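You operate a simulated robot arm through the tools that you are given. There is no shell and no other tool.

You are at the controls of a simulated robot arm. One attempt, no reset.

TASK
Light the lamp and brush the lint off the bed.
Fine: slide the stop to about 35 cm before brushing, open the lamp flap, leave the lamp on and put the brush back. Set down upright: brush. What is to be rubbed or washed off counts as gone when no trace of it is left.

The check looks at the end state, three seconds after you hand in, the way a careful person would. Anything else that was tipped, shoved, dropped, spilled or broken makes it a failure.

THE ROBOT
A 6-joint arm with a two-finger gripper, fixed in place. Base frame: the origin is at the foot of the arm, x ahead of it, y to its left, z up; the work surface is at about z = 0.85. Units: m, rad, N and s.
Its first joint turns from -2.897 to 2.897 rad. Payload 1.71 kg.
The tool frame sits at the grasp point between the pads (the TCP): z along the fingers, y along the line on which they close. The tips reach 0.02 m beyond it. The gripper opens to 0.096 m. The gripper's body begins 0.113 m behind the TCP.
Orientation is told as [roll, pitch, yaw] about the base's x, y, z axes, in that order, counted from this pose: with the fingers straight down and closing along the base's y, the tool's x points along the base's -x, its y along +y and its z along -z.

THE INTERFACE
- The arm moves only by the tool jog_arm. Its argument "motion" is a list of rows, each a list of 7 numbers: the gripper command, from -1 (fully open) to 1 (shut), values between in proportion, then the shift along the tool's x, y, z in units of 100 mm (1.0 is 100 mm), then the turn, a rotation vector about the tool's x, y, z in units of 90 degrees (1.0 is 90 degrees). In form: [[grip, x, y, z, rx, ry, rz], ...]. A call has 1 to 20 rows; each row is the pose to reach, as a shift and turn from the pose commanded when the call began, along the tool's axes at that moment. A call with a number of a shift or a turn outside -1 to 1 is refused whole. A row lasts 0.2 s, in which the tool goes at most 0.05 m and 0.15 rad; a call with a longer step from one row to the next is refused whole, and so is a gripper value outside its range. Where a pose cannot be reached the arm comes as near as it can. A force on the tool above 90 N (or 10 N above the force at the start of the call, whichever is more), or a blocked arm, ends the call early, and 0.2 s more pass. The fingers move at their own pace (about 0.045 m/s each) and stop on an object; they squeeze with about 31 N. The grip force told is the motor's: it shows also when the fingers shut on nothing. Time passes only in rows, and 0.2 s behind the last, so rows that repeat a pose let the fingers close. It gives the time, the measured TCP pose, the force on the tool (base axes), the opening and the grip force at its end, in the units of the frame above (readings bear some noise), with the torque about the TCP (base axes, N m) and any sound that the robot's microphone picked up, and new pictures: "show" is both (left out), scene, wrist or none.
- Cameras (640 x 400 px; columns grow to the right, rows downward): "scene" is fixed at [0.4013, -0.4994, 1.6253]; the picture's right is [-0.40, 0.91, 0.00], its down [0.91, 0.40, -0.09] and it looks along [-0.08, -0.04, -1.00] (base axes); focal length 236 px, centre (320, 200). "wrist" rides on the gripper at [0.066, 0.014, -0.145] in the tool frame; the picture's right is [-0.21, 0.98, 0.00], its down [-0.88, -0.18, -0.45] and it looks along [-0.44, -0.09, 0.90] (tool axes); focal length 275 px, centre (320, 200). There is no depth. A picture from a camera that has moved, and an enlarged one, comes with that camera's place and axes in the base frame and with its lens.
- raise_lower(by): slides the trunk up (or, below 0, down) by that many m; the arm rides with it, the base frame stays. It gives what a move gives, with no picture.
- zoom(camera, box): a new picture of the part [left, top, right, bottom] of that camera's present view, enlarged. The clock stands still meanwhile.
- hand_in(): hands the job in; it is judged then, once.

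Places have to be worked out from the pictures, the camera data and where the tool is seen. Open the gripper and draw the arm clear of the work before you hand the job in, unless the task says otherwise.

The tools are called after "Call:" as a command line: name --pt "numbers of a row" for each row, then --argument value for the rest, lists and objects as JSON in quotes. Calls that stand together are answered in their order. jog_arm: Moves the arm, as the interface text tells. Its arguments: {"type":"object","properties":{"motion":{"type":"array"},"show":{"type":"string","enum":["both","scene","wrist","none"]}},"required":["motion"]} The other tools are called the same way: raise_lower (by) slides the trunk up or down; zoom (camera, box) takes an enlarged picture of a part of a camera's view; hand_in () hands the job in.

At the start:

```text
time: 0.0
tool_pos: [0.2263, -0.5021, 1.2083]
tcp_rot: [0.0, 0.001, -0.001]
wrist_force: [-0.3, -0.6, 0.3]
moment: [0.02, 0.01, -0.01]
grip_width: 0.0962
finger_force: 0.1
trunk travel left (down, up): [-0.225, 0.165]
```

scene: 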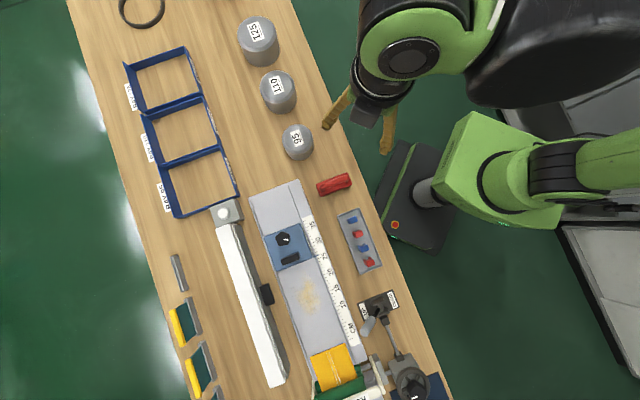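
wrist: 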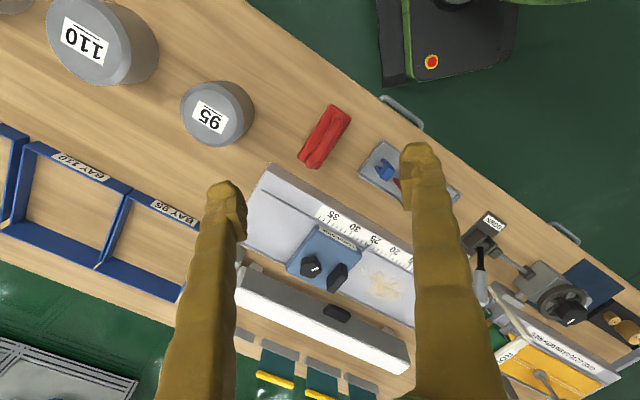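

The scene shows a bench with a ruler bed, a blue sliding stop, a lint patch, and something lamp-like near the bottom. I zoom in on the different parts before moving.

Call:
zoom --camera "scene" --box '[230, 170, 430, 295]'

Call:
zoom --camera "scene" --box '[290, 275, 490, 400]'

Call:
zoom --camera "scene" --box '[150, 190, 350, 400]'

Call:
zoom --camera "wrist" --box '[440, 200, 640, 400]'

Call:
zoom --camera "wrist" --box '[220, 100, 480, 300]'

```text
3.20 times, centred on (330, 232) of scene
camera zoom: at [0.4013, -0.4994, 1.6253], right [-0.4, 0.91, 0.0], down [0.91, 0.4, -0.09], along [-0.08, -0.04, -1.0], focal length 756 px, centre (288, 96)
```

zoom: 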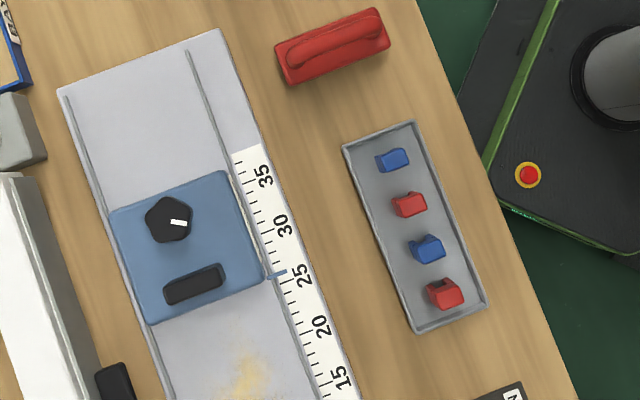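

```text
3.20 times, centred on (390, 338) of scene
camera zoom: at [0.4013, -0.4994, 1.6253], right [-0.4, 0.91, 0.0], down [0.91, 0.4, -0.09], along [-0.08, -0.04, -1.0], focal length 756 px, centre (96, -240)
```

zoom: 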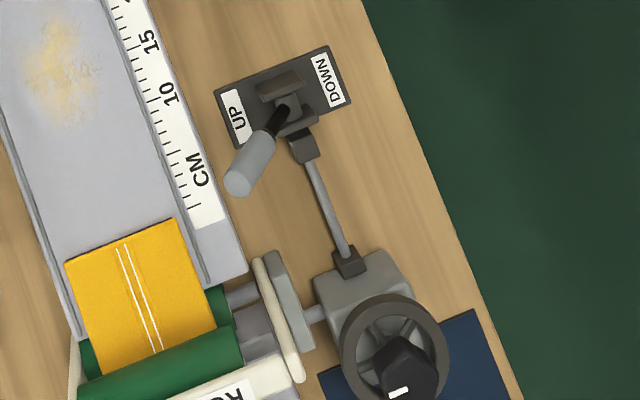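

```text
1.90 times, centred on (250, 295) of scene
camera zoom: at [0.4013, -0.4994, 1.6253], right [-0.4, 0.91, 0.0], down [0.91, 0.4, -0.09], along [-0.08, -0.04, -1.0], focal length 450 px, centre (453, 19)
```

zoom: 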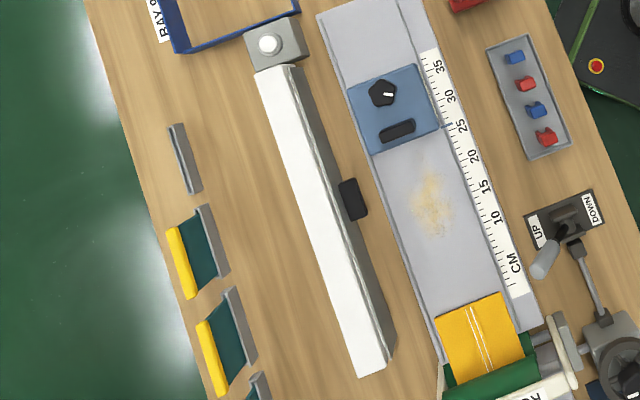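

```text
2.00 times, centred on (540, 300) of wrist
camera zoom: at [0.1606, -0.489, 1.3549], right [0.21, 0.98, 0.0], down [0.88, -0.18, 0.44], along [0.43, -0.09, -0.9], focal length 551 px, centre (-120, 0)
```

zoom: 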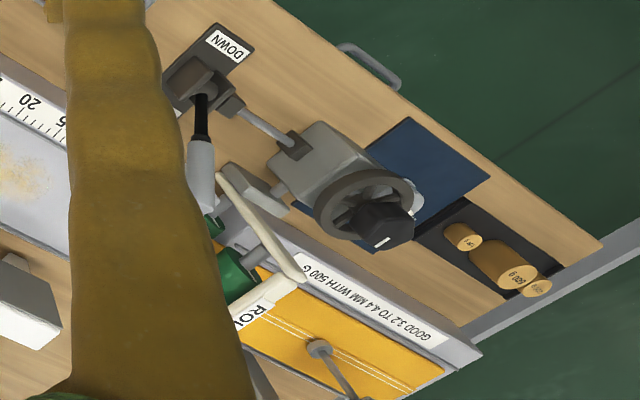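

```text
2.00 times, centred on (350, 200) of wrist
camera zoom: at [0.1606, -0.489, 1.3549], right [0.21, 0.98, 0.0], down [0.88, -0.18, 0.44], along [0.43, -0.09, -0.9], focal length 551 px, centre (260, 200)
```

zoom: 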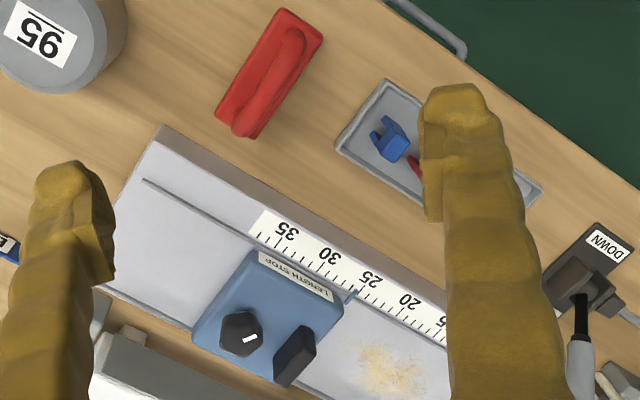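

The red item (about x 0.275, y -0.507) looks like a brush, and the white bar with a grey button box looks like the lamp. I look closer at the lamp and brush in the wrist view.

Call:
zoom --camera "wrist" --box '[220, 240, 420, 390]'

Call:
zoom --camera "wrist" --box '[280, 90, 380, 190]'

Call:
zoom --camera "scene" --box '[200, 190, 300, 290]'

Call:
zoom --camera "scene" --box '[300, 160, 380, 220]'

```text
2.67 times, centred on (320, 315) of wrist
camera zoom: at [0.1606, -0.489, 1.3549], right [0.21, 0.98, 0.0], down [0.88, -0.18, 0.44], along [0.43, -0.09, -0.9], focal length 734 px, centre (320, -107)
```

zoom: 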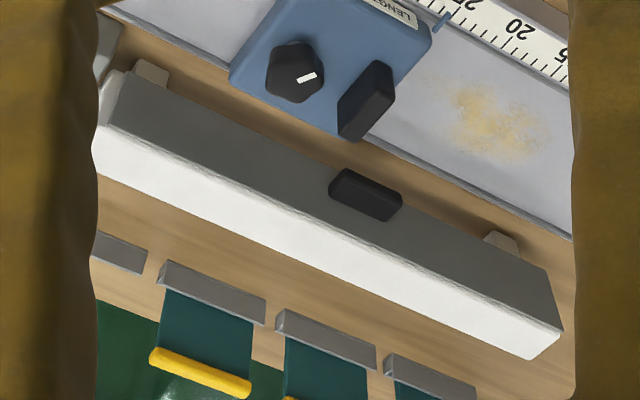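

```text
4.00 times, centred on (330, 140) of wrist
camera zoom: at [0.1606, -0.489, 1.3549], right [0.21, 0.98, 0.0], down [0.88, -0.18, 0.44], along [0.43, -0.09, -0.9], focal length 1101 px, centre (280, 440)
```

zoom: 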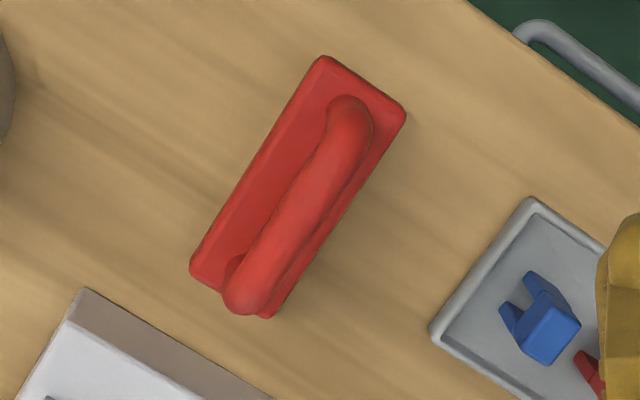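

```text
4.00 times, centred on (250, 240) of scene
camera zoom: at [0.4013, -0.4994, 1.6253], right [-0.4, 0.91, 0.0], down [0.91, 0.4, -0.09], along [-0.08, -0.04, -1.0], focal length 946 px, centre (600, 40)
```

zoom: 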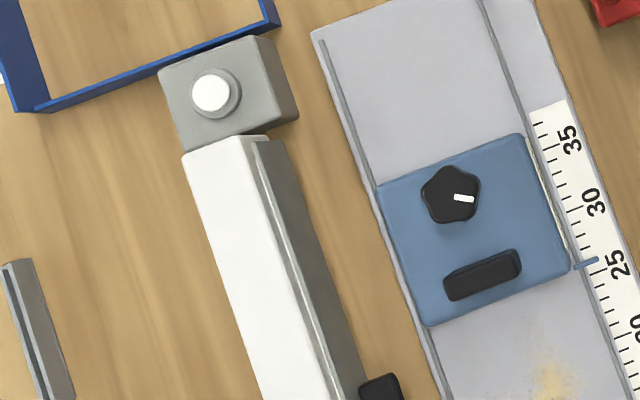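

```text
6.67 times, centred on (340, 190) of scene
camera zoom: at [0.4013, -0.4994, 1.6253], right [-0.4, 0.91, 0.0], down [0.91, 0.4, -0.09], along [-0.08, -0.04, -1.0], focal length 1576 px, centre (187, 267)
```

zoom: 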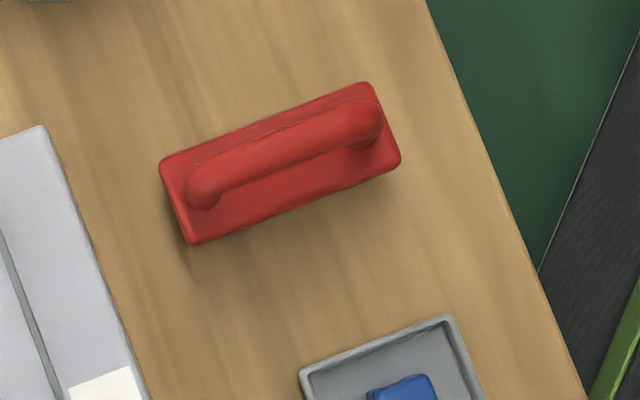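

The lamp has a grey flap with a black handle on its bed-facing side, and a switch button on the end box. I turn the tool 45° clockwise (so it lines up with the bench) and move forward for a closer look.

Call:
jog_arm --pt "-1 -0.17 0 0 0 0 0.083" --pt "-1 -0.34 0 0 0 0 0.166" --pt "-1 -0.51 0 0 0 0 0.25" --pt "-1 -0.68 0 0 0 0 0.333" --pt "-1 -0.85 0 0 0 0 0.416" --pt "-1 -1 0 0 0 0 0.5"

```text
time: 1.4
tool_pos: [0.309, -0.5019, 1.2135]
tcp_rot: [0.008, -0.011, -0.788]
wrist_force: [-0.1, 0.2, 0.4]
moment: [0.01, -0.01, -0.03]
grip_width: 0.096
finger_force: 0.0
trunk travel left (down, up): [-0.225, 0.165]
camera wrist: at [0.2703, -0.4457, 1.3583], right [0.84, 0.54, 0.01], down [0.48, -0.75, 0.45], along [0.25, -0.37, -0.89], focal length 275 px, centre (320, 200)
```

scene: 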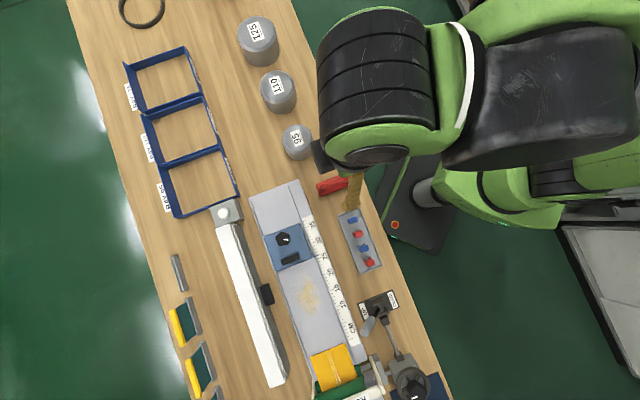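
wrist: 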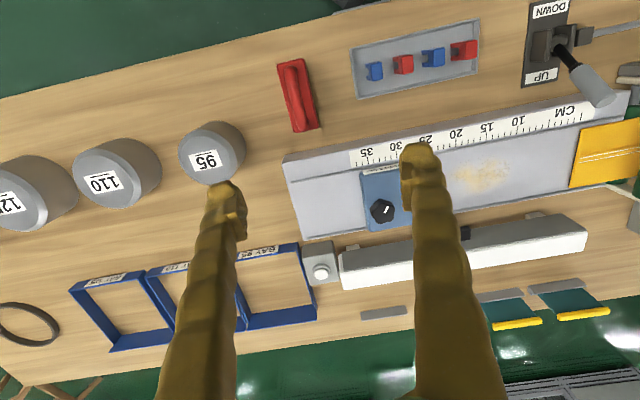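

The view is now nicely aligned with the bench. I move further forward and lower to look at the lamp flap.

Call:
jog_arm --pt "-1 -0.25 0.25 0.12 0 0 0" --pt "-1 -0.5 0.5 0.25 0 0 0" --pt "-1 -0.75 0.75 0.38 0 0 0" --pt "-1 -1 1 0.5 0 0 0" --pt "-1 -1 1 0.5 0 0 0"

```text
time: 2.6
tool_pos: [0.453, -0.5006, 1.1631]
tcp_rot: [0.009, -0.009, -0.786]
wrist_force: [0.3, -0.6, 0.7]
moment: [0.04, 0.04, 0.0]
grip_width: 0.096
finger_force: 0.0
trunk travel left (down, up): [-0.225, 0.165]
camera wrist: at [0.4142, -0.4455, 1.3095], right [0.84, 0.55, 0.01], down [0.48, -0.75, 0.45], along [0.25, -0.37, -0.89], focal length 275 px, centre (320, 200)
```

scene: 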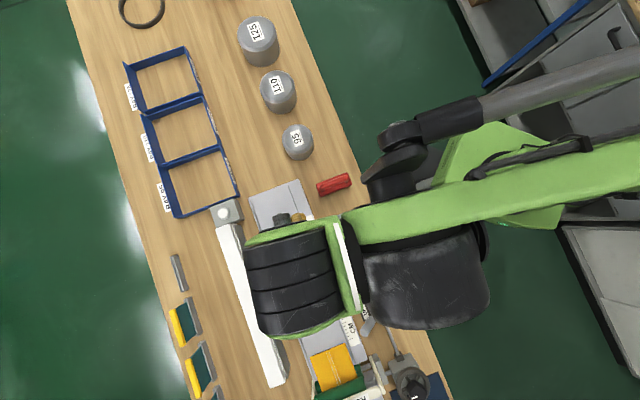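
wrist: 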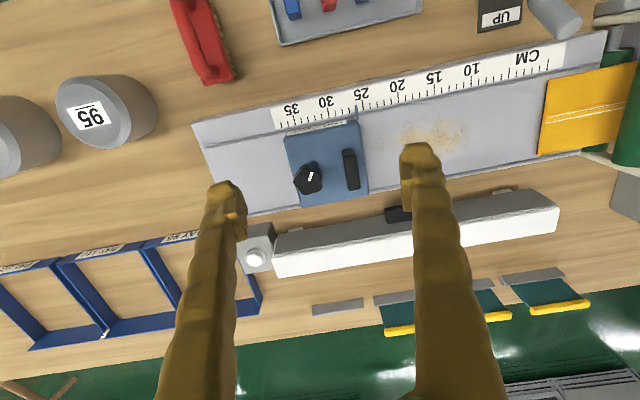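

The lamp handle is around (0.655, -0.56). I get closer for a detailed look at the flap.

Call:
jog_arm --pt "-1 -0.25 0.22 0.25 0 0 0" --pt "-1 -0.5 0.45 0.5 0 0 0" --pt "-1 -0.75 0.68 0.75 0 0 0" --pt "-1 -1 0.9 1 0 0 0" --pt "-1 -1 0.9 1 0 0 0" --show "wrist"

```text
time: 3.8
tool_pos: [0.5872, -0.5086, 1.0656]
tcp_rot: [0.007, -0.007, -0.787]
wrist_force: [-0.2, 0.6, -0.8]
moment: [0.01, 0.07, -0.01]
grip_width: 0.096
finger_force: 0.0
trunk travel left (down, up): [-0.225, 0.165]
camera wrist: at [0.5484, -0.4527, 1.211], right [0.84, 0.55, 0.01], down [0.48, -0.75, 0.45], along [0.25, -0.37, -0.89], focal length 275 px, centre (320, 200)
```

wrist: 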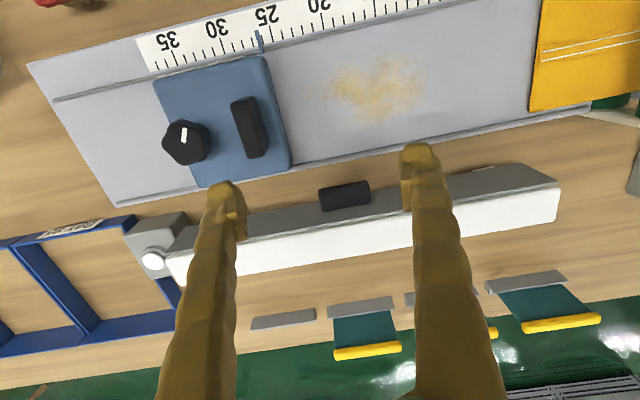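

Call:
zoom --camera "wrist" --box '[230, 150, 420, 270]'

Call:
zoom --camera "wrist" --box '[430, 140, 600, 260]'

Call:
zoom --camera "wrist" --box '[110, 190, 230, 300]'

Call:
zoom --camera "wrist" --box '[130, 0, 330, 200]'

```text
3.33 times, centred on (325, 210) of wrist
camera zoom: at [0.5484, -0.4527, 1.211], right [0.84, 0.55, 0.01], down [0.48, -0.75, 0.45], along [0.25, -0.37, -0.89], focal length 918 px, centre (303, 167)
```

zoom: 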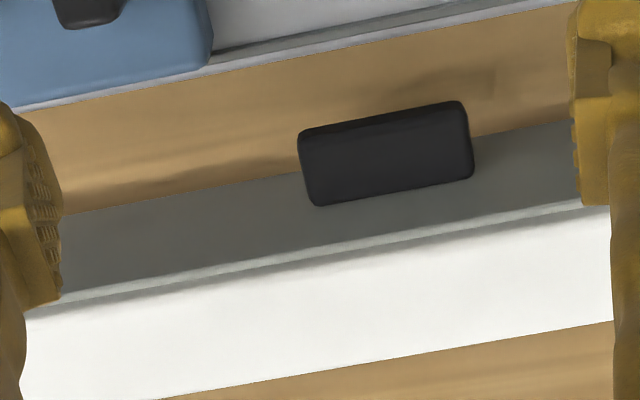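

```text
3.33 times, centred on (515, 200) of wrist
camera zoom: at [0.5484, -0.4527, 1.211], right [0.84, 0.55, 0.01], down [0.48, -0.75, 0.45], along [0.25, -0.37, -0.89], focal length 918 px, centre (-330, 200)
```

zoom: 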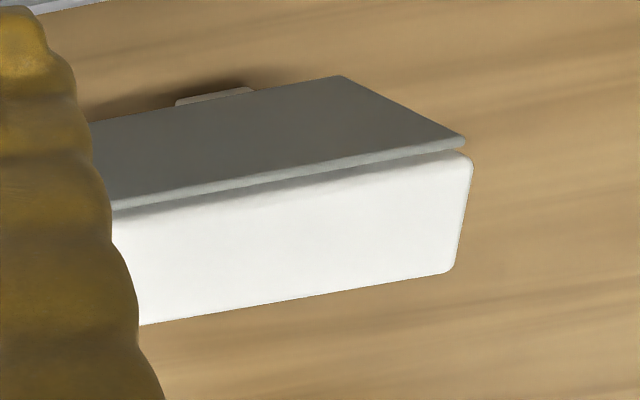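

```text
3.64 times, centred on (170, 245) of wrist
camera zoom: at [0.5484, -0.4527, 1.211], right [0.84, 0.55, 0.01], down [0.48, -0.75, 0.45], along [0.25, -0.37, -0.89], focal length 1001 px, centre (866, 36)
```

zoom: 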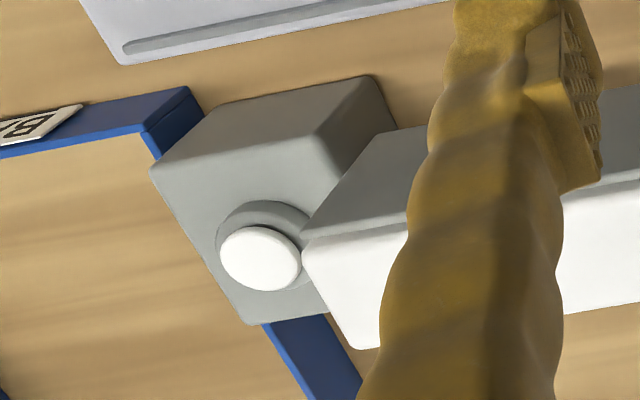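

```text
2.00 times, centred on (230, 100) of wrist
camera zoom: at [0.5484, -0.4527, 1.211], right [0.84, 0.55, 0.01], down [0.48, -0.75, 0.45], along [0.25, -0.37, -0.89], focal length 551 px, centre (500, 400)
```

zoom: 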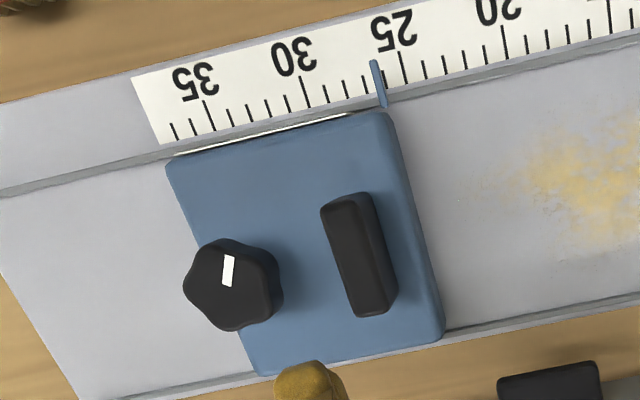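

The flap seems to be a near-vertical plate about 6 cm tall on the bed-facing side, with small tabs near its lower edge. To learn where it hinges, I tilt the tool so the camera looks at the flap more from the front.

Call:
jog_arm --pt "-1 0 0 0.13 0 -0.08 0" --pt "-1 0 0 0.26 0 -0.16 0" --pt "-1 0 0 0.39 0 -0.24 0" --pt "-1 0 0 0.52 0 -0.32 0" --pt "-1 0 0 0.6 0 -0.4 0" --pt "-1 0 0 0.6 0 -0.4 0"

```text
time: 5.2
tool_pos: [0.5882, -0.5083, 1.0064]
tcp_rot: [0.01, -0.639, -0.793]
wrist_force: [0.7, 0.2, 0.2]
moment: [0.02, 0.04, 0.0]
grip_width: 0.096
finger_force: 0.1
trunk travel left (down, up): [-0.225, 0.165]
camera wrist: at [0.4975, -0.4016, 1.0851], right [0.81, 0.57, 0.13], down [0.17, -0.45, 0.88], along [0.56, -0.69, -0.46], focal length 275 px, centre (320, 200)
```

scene: 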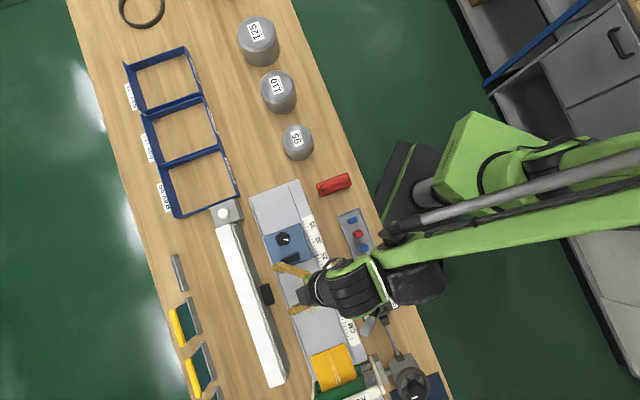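
wrist: 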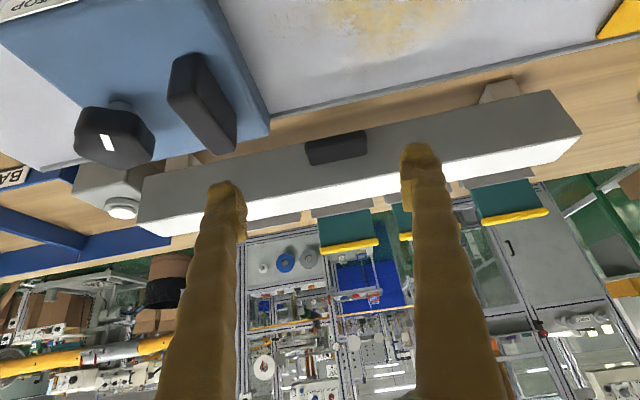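

Call:
zoom --camera "wrist" --box '[230, 90, 420, 230]'

Call:
zoom --camera "wrist" --box '[430, 60, 620, 200]'

Call:
zoom --camera "wrist" --box '[50, 120, 240, 260]'

```text
2.86 times, centred on (325, 160) of wrist
camera zoom: at [0.4975, -0.4016, 1.0851], right [0.81, 0.57, 0.13], down [0.17, -0.45, 0.88], along [0.56, -0.69, -0.46], focal length 786 px, centre (306, 314)
```

zoom: 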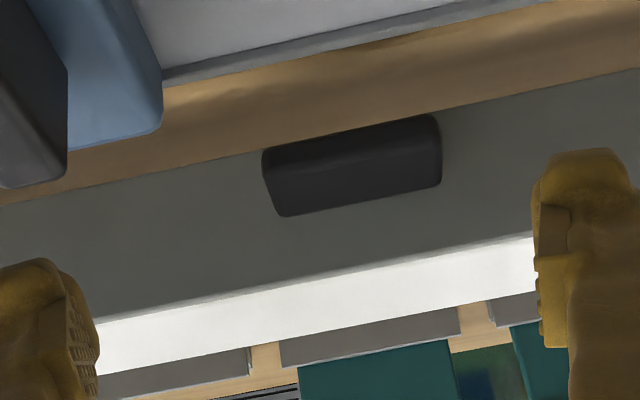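

```text
2.86 times, centred on (525, 130) of wrist
camera zoom: at [0.4975, -0.4016, 1.0851], right [0.81, 0.57, 0.13], down [0.17, -0.45, 0.88], along [0.56, -0.69, -0.46], focal length 786 px, centre (-266, 400)
```

zoom: 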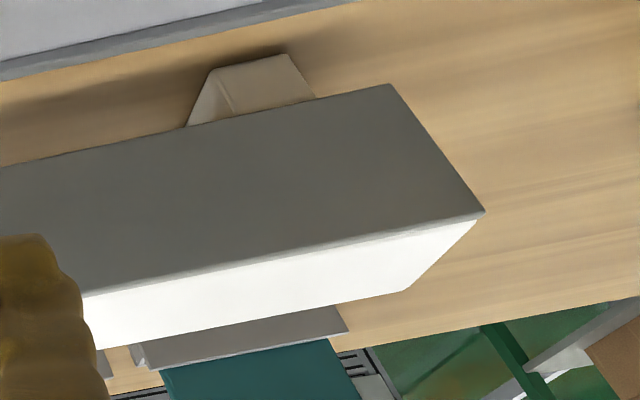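

```text
2.86 times, centred on (145, 190) of wrist
camera zoom: at [0.4975, -0.4016, 1.0851], right [0.81, 0.57, 0.13], down [0.17, -0.45, 0.88], along [0.56, -0.69, -0.46], focal length 786 px, centre (820, 229)
```

zoom: 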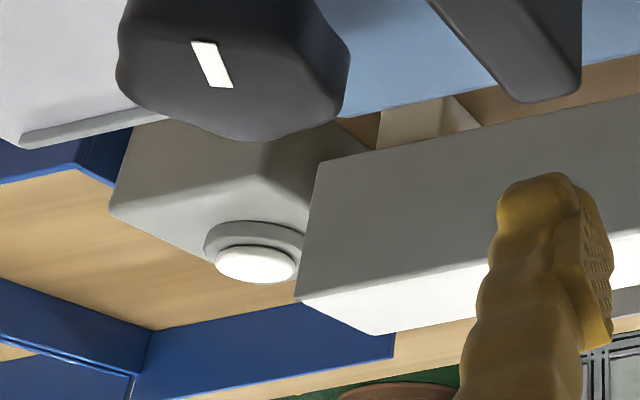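

The lamp stands on legs, and the handle sits low on the flap, so it seems hinged along the top. Let me enlarge the handle and flap edges.

Call:
zoom --camera "wrist" --box '[290, 110, 390, 180]'

Call:
zoom --camera "wrist" --box '[520, 70, 600, 170]'

Call:
zoom --camera "wrist" --box '[0, 0, 300, 200]'

```text
5.71 times, centred on (340, 145) of wrist
camera zoom: at [0.4975, -0.4016, 1.0851], right [0.81, 0.57, 0.13], down [0.17, -0.45, 0.88], along [0.56, -0.69, -0.46], focal length 1573 px, centre (206, 514)
```

zoom: 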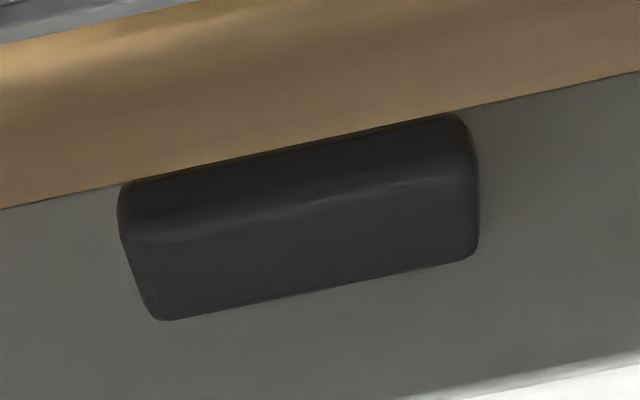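

```text
4.00 times, centred on (560, 120) of wrist
camera zoom: at [0.4975, -0.4016, 1.0851], right [0.81, 0.57, 0.13], down [0.17, -0.45, 0.88], along [0.56, -0.69, -0.46], focal length 1101 px, centre (-640, 520)
```

zoom: 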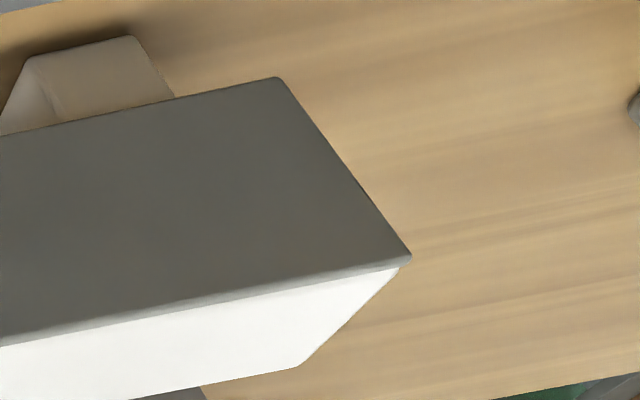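

```text
2.00 times, centred on (150, 100) of wrist
camera zoom: at [0.4975, -0.4016, 1.0851], right [0.81, 0.57, 0.13], down [0.17, -0.45, 0.88], along [0.56, -0.69, -0.46], focal length 551 px, centre (660, 400)
```

zoom: 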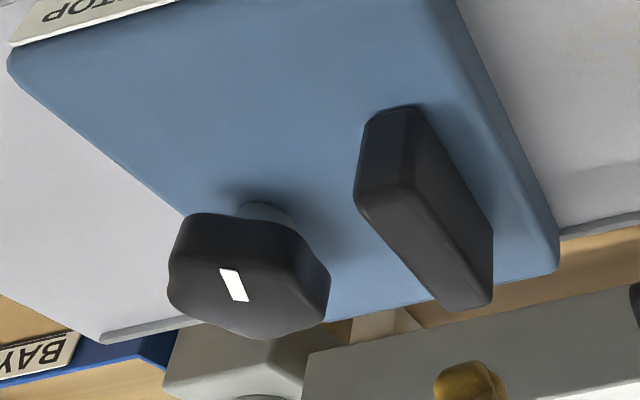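

I've placed things: bed surface z≈0.90, flap a vertical plate z 0.883–0.945 with a handle at about (0.66,-0.56,0.913), and the stop's black grip at about (0.528,-0.533) with its top near 0.955. I bring the tool upright above the stop's grip with the fingers partly closed (to clear the knob).

Call:
jog_arm --pt "-0.5 -0.01 -0.1 -0.08 0 0.07 0" --pt "0.06 -0.02 -0.2 -0.16 0 0.14 0" --pt "0.06 -0.03 -0.3 -0.25 0 0.21 0" --pt "0.06 -0.04 -0.4 -0.34 0 0.28 0" --pt "0.06 -0.05 -0.5 -0.42 0 0.35 0" --pt "0.06 -0.06 -0.6 -0.5 0 0.407 0" --pt "0.06 -0.06 -0.6 -0.5 0 0.407 0"

```text
time: 6.8
tool_pos: [0.5277, -0.5342, 1.0505]
tcp_rot: [0.009, 0.003, -0.786]
wrist_force: [0.4, 0.1, 0.3]
moment: [0.04, 0.0, -0.03]
grip_width: 0.0452
finger_force: 0.1
trunk travel left (down, up): [-0.225, 0.165]
camera wrist: at [0.4897, -0.4801, 1.1966], right [0.84, 0.55, 0.01], down [0.49, -0.75, 0.44], along [0.25, -0.37, -0.9], focal length 275 px, centre (320, 200)
```

scene: 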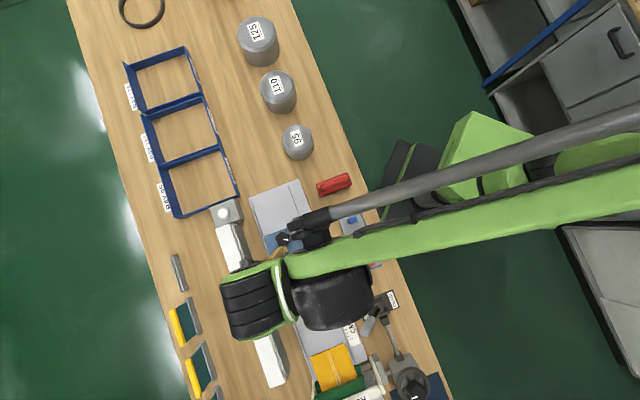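
wrist: 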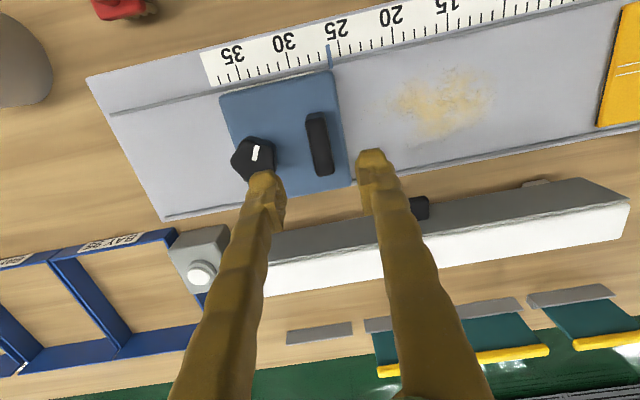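

The stop's grip lies directly below the tool. I check the alignment and the ruler reading closely before descending.

Call:
zoom --camera "wrist" --box '[210, 20, 410, 200]'

```text
2.22 times, centred on (310, 110) of wrist
camera zoom: at [0.4897, -0.4801, 1.1966], right [0.84, 0.55, 0.01], down [0.49, -0.75, 0.44], along [0.25, -0.37, -0.9], focal length 612 px, centre (342, 400)
```

zoom: 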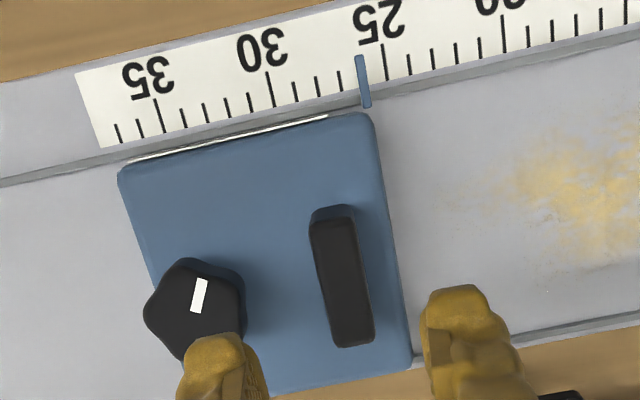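

The pointer reads about 26 cm and the grip is aligned. I descend 10 cm over the grip with the fingers at about 35 mm.

Call:
jog_arm --pt "0.27 0 0 0.1 0 0 0" --pt "0.27 0 0 0.3 0 0 0" --pt "0.27 0 0 0.5 0 0 0" --pt "0.27 0 0 0.7 0 0 0" --pt "0.27 0 0 0.85 0 0 0" --pt "0.27 0 0 1.0 0 0 0" --pt "0.27 0 0 1.0 0 0 0" --show "wrist"

```text
time: 8.4
tool_pos: [0.528, -0.5336, 0.9503]
tcp_rot: [0.008, 0.0, -0.783]
wrist_force: [0.3, -1.0, 8.8]
moment: [-0.17, 0.14, 0.01]
grip_width: 0.0351
finger_force: 0.1
trunk travel left (down, up): [-0.225, 0.165]
camera wrist: at [0.4901, -0.4786, 1.0961], right [0.84, 0.55, 0.01], down [0.49, -0.75, 0.44], along [0.25, -0.37, -0.9], focal length 275 px, centre (320, 200)
```

wrist: 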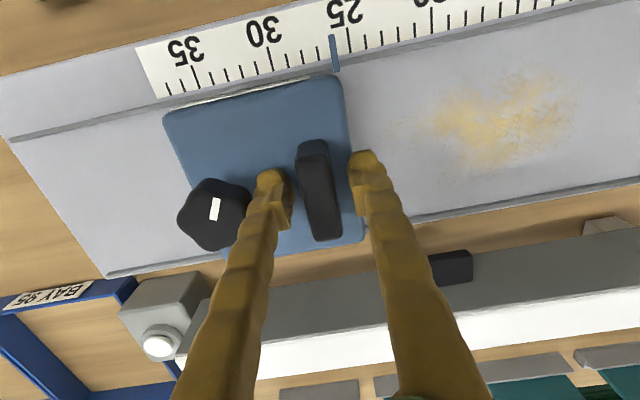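

An 8.8 N upward force says the tips are touching the stop plate; I lift 5 mm and close on the grip.

Call:
jog_arm --pt "0.27 0 0 -0.06 0 0 0" --pt "0.6 0 0 -0.06 0 0 0" --pt "1 0 0 -0.06 0 0 0" --pt "1 0 0 -0.06 0 0 0" --pt "1 0 0 -0.06 0 0 0" --show "wrist"

```text
time: 9.6
tool_pos: [0.5289, -0.535, 0.9561]
tcp_rot: [0.009, 0.002, -0.786]
wrist_force: [0.7, 0.4, -3.4]
moment: [-0.04, -0.05, -0.04]
grip_width: 0.0171
finger_force: 35.8
trunk travel left (down, up): [-0.225, 0.165]
camera wrist: at [0.4904, -0.479, 1.1018], right [0.84, 0.55, 0.01], down [0.49, -0.75, 0.44], along [0.25, -0.37, -0.9], focal length 275 px, centre (320, 200)
```

wrist: 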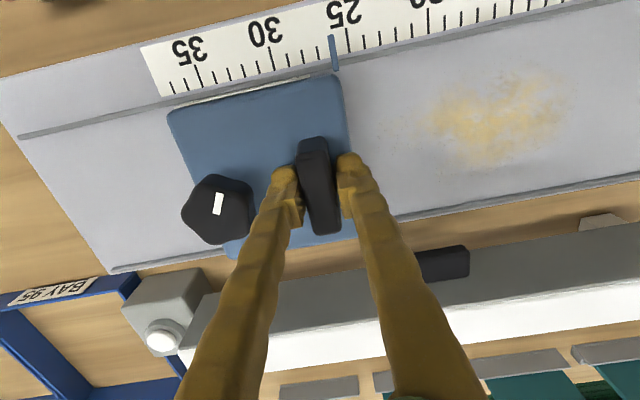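

Gripped at 17 mm. I try sliding the stop 1 cm toward higher numbers (tool -y) and watch the force.

Call:
jog_arm --pt "1 0 -0.03 0 0 0 0" --pt "1 0 -0.06 0 0 0 0" --pt "1 0 -0.1 0 0 0 0" --show "wrist"

```text
time: 10.4
tool_pos: [0.5211, -0.541, 0.9564]
tcp_rot: [0.009, 0.003, -0.785]
wrist_force: [0.5, -1.1, -0.5]
moment: [-0.04, -0.08, -0.02]
grip_width: 0.0172
finger_force: 35.4
trunk travel left (down, up): [-0.225, 0.165]
camera wrist: at [0.4831, -0.4862, 1.1018], right [0.84, 0.55, 0.01], down [0.49, -0.75, 0.44], along [0.25, -0.37, -0.9], focal length 275 px, centre (320, 200)
```

wrist: 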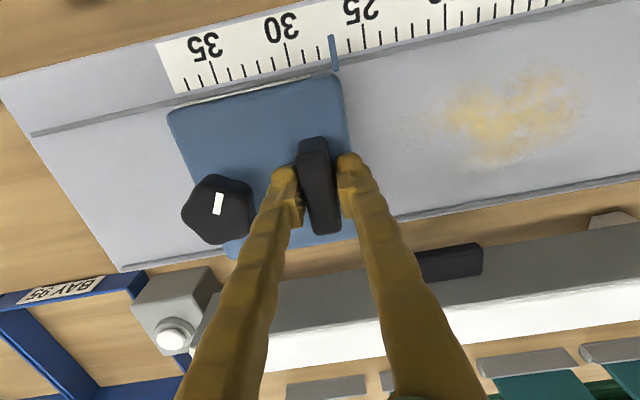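

The stop slides freely with almost no force. I read the pointer to see how far is left.

Call:
zoom --camera "wrist" --box '[150, 0, 400, 110]'

```text
2.56 times, centred on (275, 55) of wrist
camera zoom: at [0.4831, -0.4862, 1.1018], right [0.84, 0.55, 0.01], down [0.49, -0.75, 0.44], along [0.25, -0.37, -0.9], focal length 705 px, centre (435, 571)
```

zoom: 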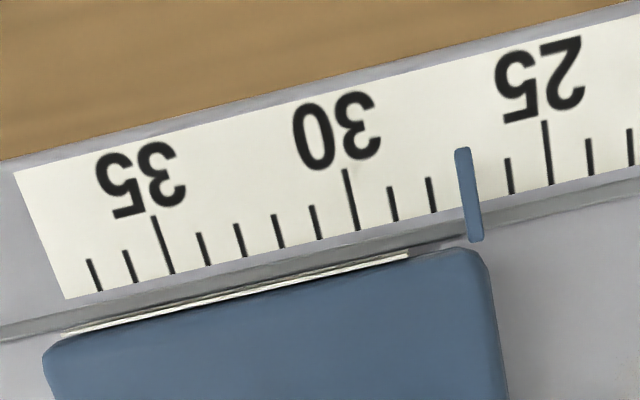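

Pointer is at 27.0 cm; I slide 8.0 cm further.

Call:
jog_arm --pt "1 0 -0.1 0 0 0 0" --pt "1 0 -0.2 0 0 0 0" --pt "1 0 -0.3 0 0 0 0" --pt "1 0 -0.4 0 0 0 0" --pt "1 0 -0.5 0 0 0 0" --pt "1 0 -0.6 0 0 0 0" --pt "1 0 -0.7 0 0 0 0" --pt "1 0 -0.8 0 0 0 0" --pt "1 0 -0.8 0 0 0 0" --show "wrist"

Call:
zoom --camera "wrist" --box '[150, 0, 450, 130]'

```text
time: 12.4
tool_pos: [0.4634, -0.5974, 0.9559]
tcp_rot: [0.007, -0.001, -0.782]
wrist_force: [8.4, -8.3, 16.5]
moment: [0.01, 0.03, -0.02]
grip_width: 0.0173
finger_force: 34.8
trunk travel left (down, up): [-0.225, 0.165]
camera wrist: at [0.4265, -0.5427, 1.1018], right [0.84, 0.55, 0.01], down [0.49, -0.75, 0.44], along [0.25, -0.37, -0.9], focal length 275 px, centre (320, 200)
```

wrist: 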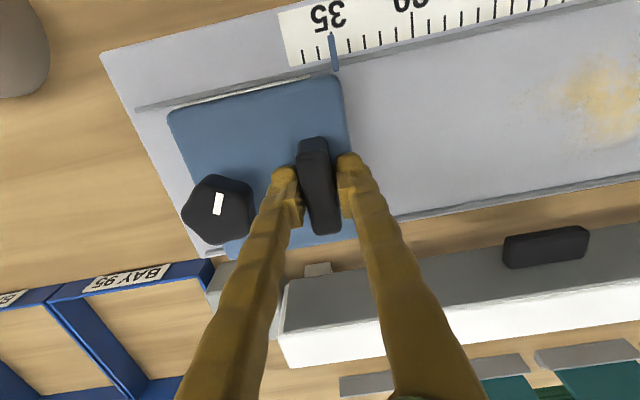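

```text
2.13 times, centred on (300, 65) of wrist
camera zoom: at [0.4265, -0.5427, 1.1018], right [0.84, 0.55, 0.01], down [0.49, -0.75, 0.44], along [0.25, -0.37, -0.9], focal length 587 px, centre (363, 488)
```

zoom: 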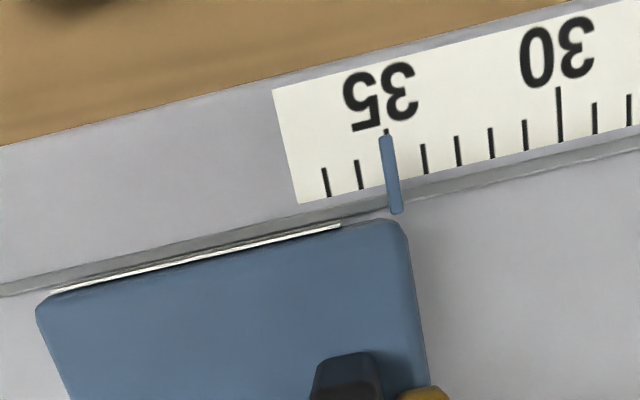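

The pointer now sits on 35. I open the fingers partly and rise clear.

Call:
jog_arm --pt "0.6 0 0 0 0 0 0" --pt "0.27 0 0 0 0 0 0" --pt "0.27 0 0 0 0 0 0" --pt "0.27 0 0 -0.2 0 0 0" --pt "0.27 0 0 -0.6 0 0 0" --pt "0.27 0 0 -1 0 0 0" --show "wrist"

Call:
zoom --camera "wrist" --box '[200, 0, 450, 200]'

```text
time: 13.8
tool_pos: [0.4648, -0.5982, 1.0557]
tcp_rot: [0.01, 0.002, -0.784]
wrist_force: [-0.5, -0.9, 0.1]
moment: [0.04, 0.03, 0.03]
grip_width: 0.0349
finger_force: 0.0
trunk travel left (down, up): [-0.225, 0.165]
camera wrist: at [0.4264, -0.5435, 1.2018], right [0.84, 0.55, 0.01], down [0.49, -0.75, 0.44], along [0.25, -0.37, -0.9], focal length 275 px, centre (320, 200)
```

wrist: 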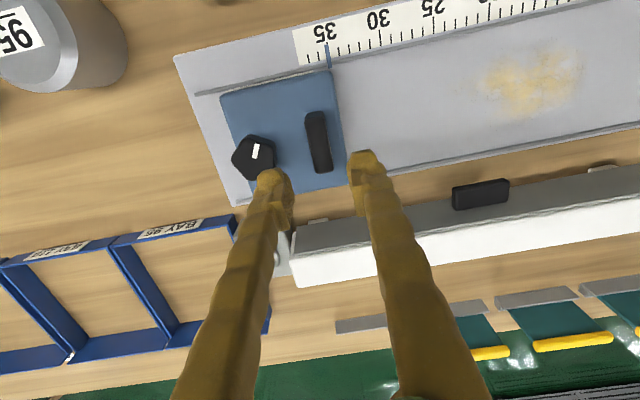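

```text
2.00 times, centred on (325, 100) of wrist
camera zoom: at [0.4264, -0.5435, 1.2018], right [0.84, 0.55, 0.01], down [0.49, -0.75, 0.44], along [0.25, -0.37, -0.9], focal length 551 px, centre (310, 400)
```

zoom: 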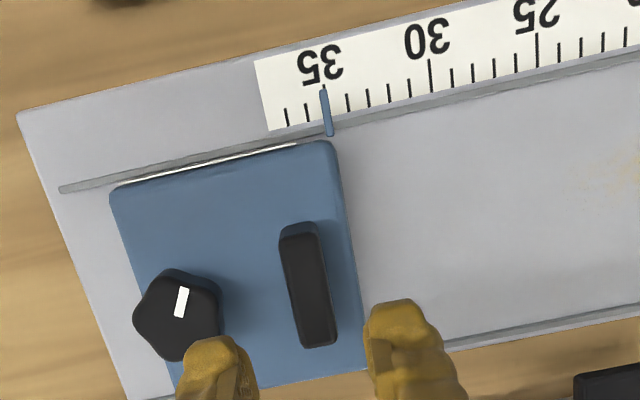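

The stop is set at 35. Next the flap handle (est. u-centre at (0.654, -0.5565), z≈0.913): I move over it with the fingers opening.

Call:
jog_arm --pt "0.0 -0.2 0.25 0 0 0 0" --pt "-0.5 -0.4 0.5 0 0 0 0" --pt "-1 -0.6 0.75 0 0 0 0" --pt "-1 -0.8 1 0 0 0 0" --pt "-1 -0.8 1 0 0 0 0" --show "wrist"

```text
time: 15.0
tool_pos: [0.5918, -0.5844, 1.0568]
tcp_rot: [0.008, 0.002, -0.783]
wrist_force: [0.4, -0.6, -0.3]
moment: [-0.02, 0.0, 0.02]
grip_width: 0.0961
finger_force: 0.0
trunk travel left (down, up): [-0.225, 0.165]
camera wrist: at [0.554, -0.529, 1.2022], right [0.84, 0.55, 0.01], down [0.49, -0.75, 0.44], along [0.25, -0.37, -0.9], focal length 275 px, centre (320, 200)
```

wrist: 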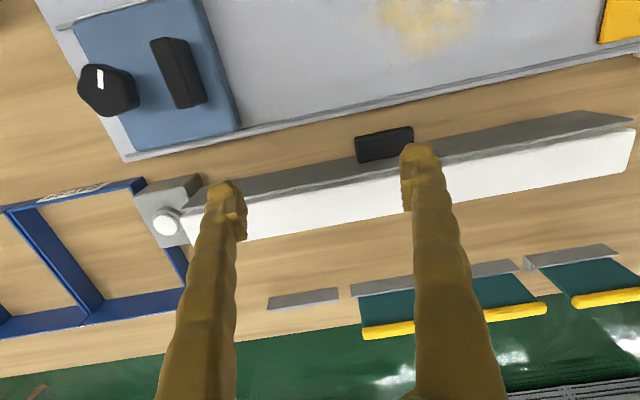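

Refined handle location: along-bench 0.070, across -0.858. I shift over it and check the view before descending.

Call:
jog_arm --pt "-1 -0.12 0.33 0 0 0 0" --pt "-1 -0.23 0.65 0 0 0 0" --pt "-1 -0.23 0.65 0.3 0 0 0" --pt "-1 -0.23 0.65 0.6 0 0 0" --pt "-1 -0.23 0.65 0.6 0 0 0" --show "wrist"

```text
time: 16.2
tool_pos: [0.6536, -0.5546, 0.997]
tcp_rot: [0.009, 0.002, -0.785]
wrist_force: [-0.2, 0.4, 0.2]
moment: [0.03, 0.02, 0.04]
grip_width: 0.0961
finger_force: 0.1
trunk travel left (down, up): [-0.225, 0.165]
camera wrist: at [0.6155, -0.4984, 1.1432], right [0.84, 0.55, 0.01], down [0.49, -0.75, 0.44], along [0.25, -0.37, -0.9], focal length 275 px, centre (320, 200)
```

wrist: 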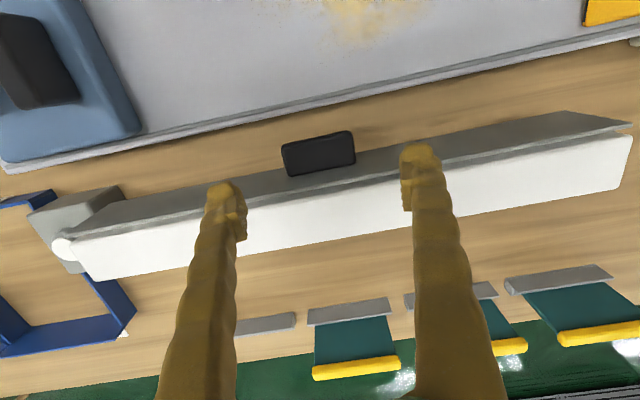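

Call:
zoom --camera "wrist" --box '[220, 110, 420, 235]'

```text
3.20 times, centred on (320, 172) of wrist
camera zoom: at [0.6155, -0.4984, 1.1432], right [0.84, 0.55, 0.01], down [0.49, -0.75, 0.44], along [0.25, -0.37, -0.9], focal length 881 px, centre (320, 288)
```

zoom: 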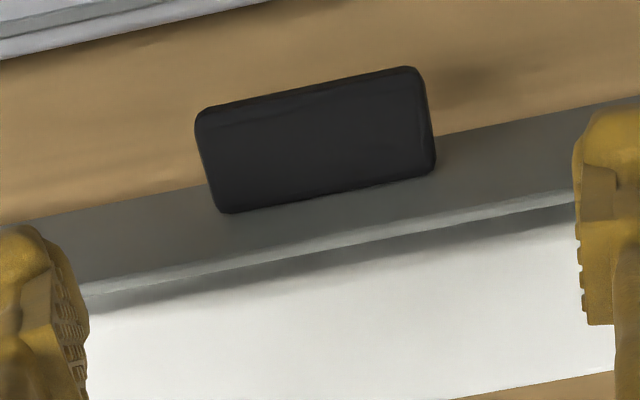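

Handle spans z 0.897–0.911 and the flap plane is about 1 cm behind where the fingers will be. I descend over the handle ends.

Call:
jog_arm --pt "-1 0.02 0 0.2 0 0 0" --pt "-1 0.02 0 0.4 0 0 0" --pt "-1 0.02 0 0.6 0 0 0" --pt "-1 0.02 0 0.75 0 0 0" --pt "-1 0.02 0 0.9 0 0 0" --pt "-1 0.02 0 0.9 0 0 0" --show "wrist"

```text
time: 17.6
tool_pos: [0.6528, -0.5522, 0.9055]
tcp_rot: [0.009, 0.001, -0.786]
wrist_force: [0.4, -0.2, -0.1]
moment: [0.01, 0.02, 0.02]
grip_width: 0.0959
finger_force: 0.0
trunk travel left (down, up): [-0.225, 0.165]
camera wrist: at [0.6146, -0.4972, 1.0529], right [0.84, 0.55, 0.01], down [0.49, -0.75, 0.44], along [0.25, -0.37, -0.9], focal length 275 px, centre (320, 200)
```

wrist: 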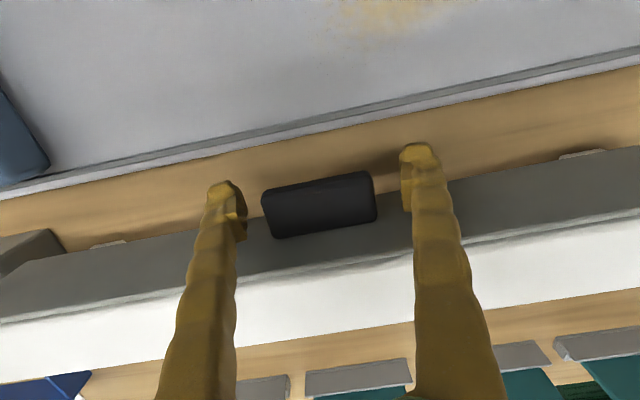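

The handle is centred between the fingers with no contact. I close the gripper on it.

Call:
jog_arm --pt "-0.6 0 0 0 0 0 0" --pt "-0.3 0 0 0 0 0 0" --pt "0 0 0 0 0 0 0" --pt "0.3 0 0 0 0 0 0" --pt "0.3 0 0 0 0 0 0" --show "wrist"

```text
time: 18.8
tool_pos: [0.6519, -0.5531, 0.9071]
tcp_rot: [0.007, 0.001, -0.787]
wrist_force: [-4.6, -3.7, 0.2]
moment: [0.0, -0.04, 0.0]
grip_width: 0.0659
finger_force: 35.0
trunk travel left (down, up): [-0.225, 0.165]
camera wrist: at [0.6142, -0.4975, 1.0532], right [0.84, 0.55, 0.01], down [0.49, -0.75, 0.44], along [0.25, -0.37, -0.9], focal length 275 px, centre (320, 200)
```

wrist: 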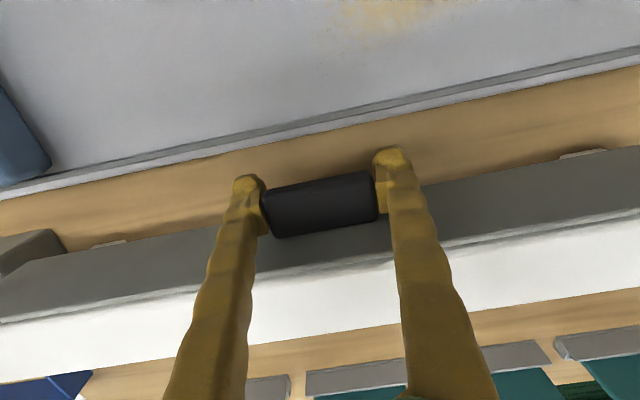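

Gripped at 66 mm. I pull gently outward 1 cm (tool +x) to learn which edge is hinged.

Call:
jog_arm --pt "0.3 0.03 0 0 0 0 0" --pt "0.3 0.06 0 0 0 0 0" --pt "0.3 0.1 0 0 0 0 0" --show "wrist"

Call:
zoom --camera "wrist" --box '[180, 100, 480, 300]'

```text
time: 19.6
tool_pos: [0.6464, -0.5463, 0.9073]
tcp_rot: [0.01, 0.0, -0.787]
wrist_force: [18.4, -28.2, 23.1]
moment: [0.6, 0.42, 0.07]
grip_width: 0.0666
finger_force: 34.1
trunk travel left (down, up): [-0.225, 0.165]
camera wrist: at [0.6078, -0.4912, 1.053], right [0.84, 0.55, 0.01], down [0.49, -0.75, 0.44], along [0.25, -0.37, -0.9], focal length 275 px, centre (320, 200)
```

wrist: 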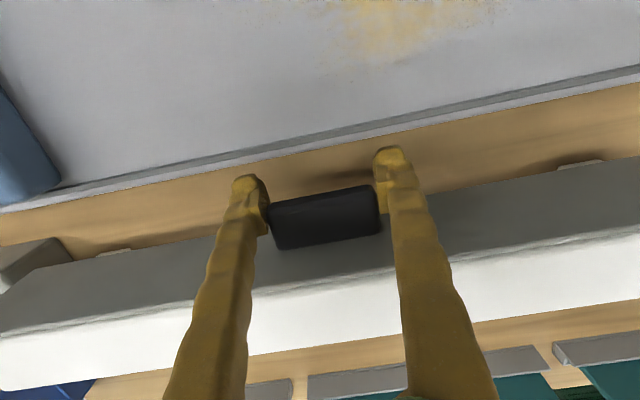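

```text
2.00 times, centred on (330, 200) of wrist
camera zoom: at [0.6078, -0.4912, 1.053], right [0.84, 0.55, 0.01], down [0.49, -0.75, 0.44], along [0.25, -0.37, -0.9], focal length 551 px, centre (300, 200)
```

zoom: 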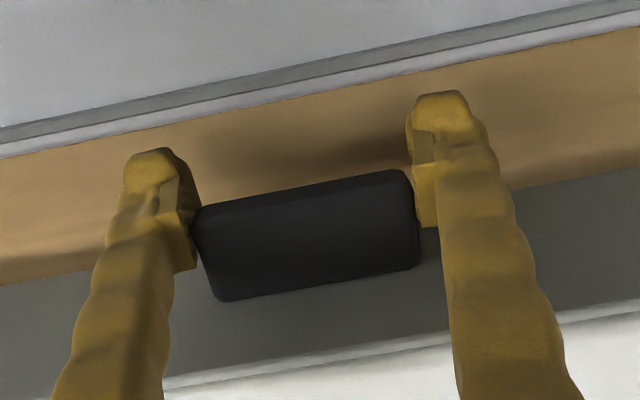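

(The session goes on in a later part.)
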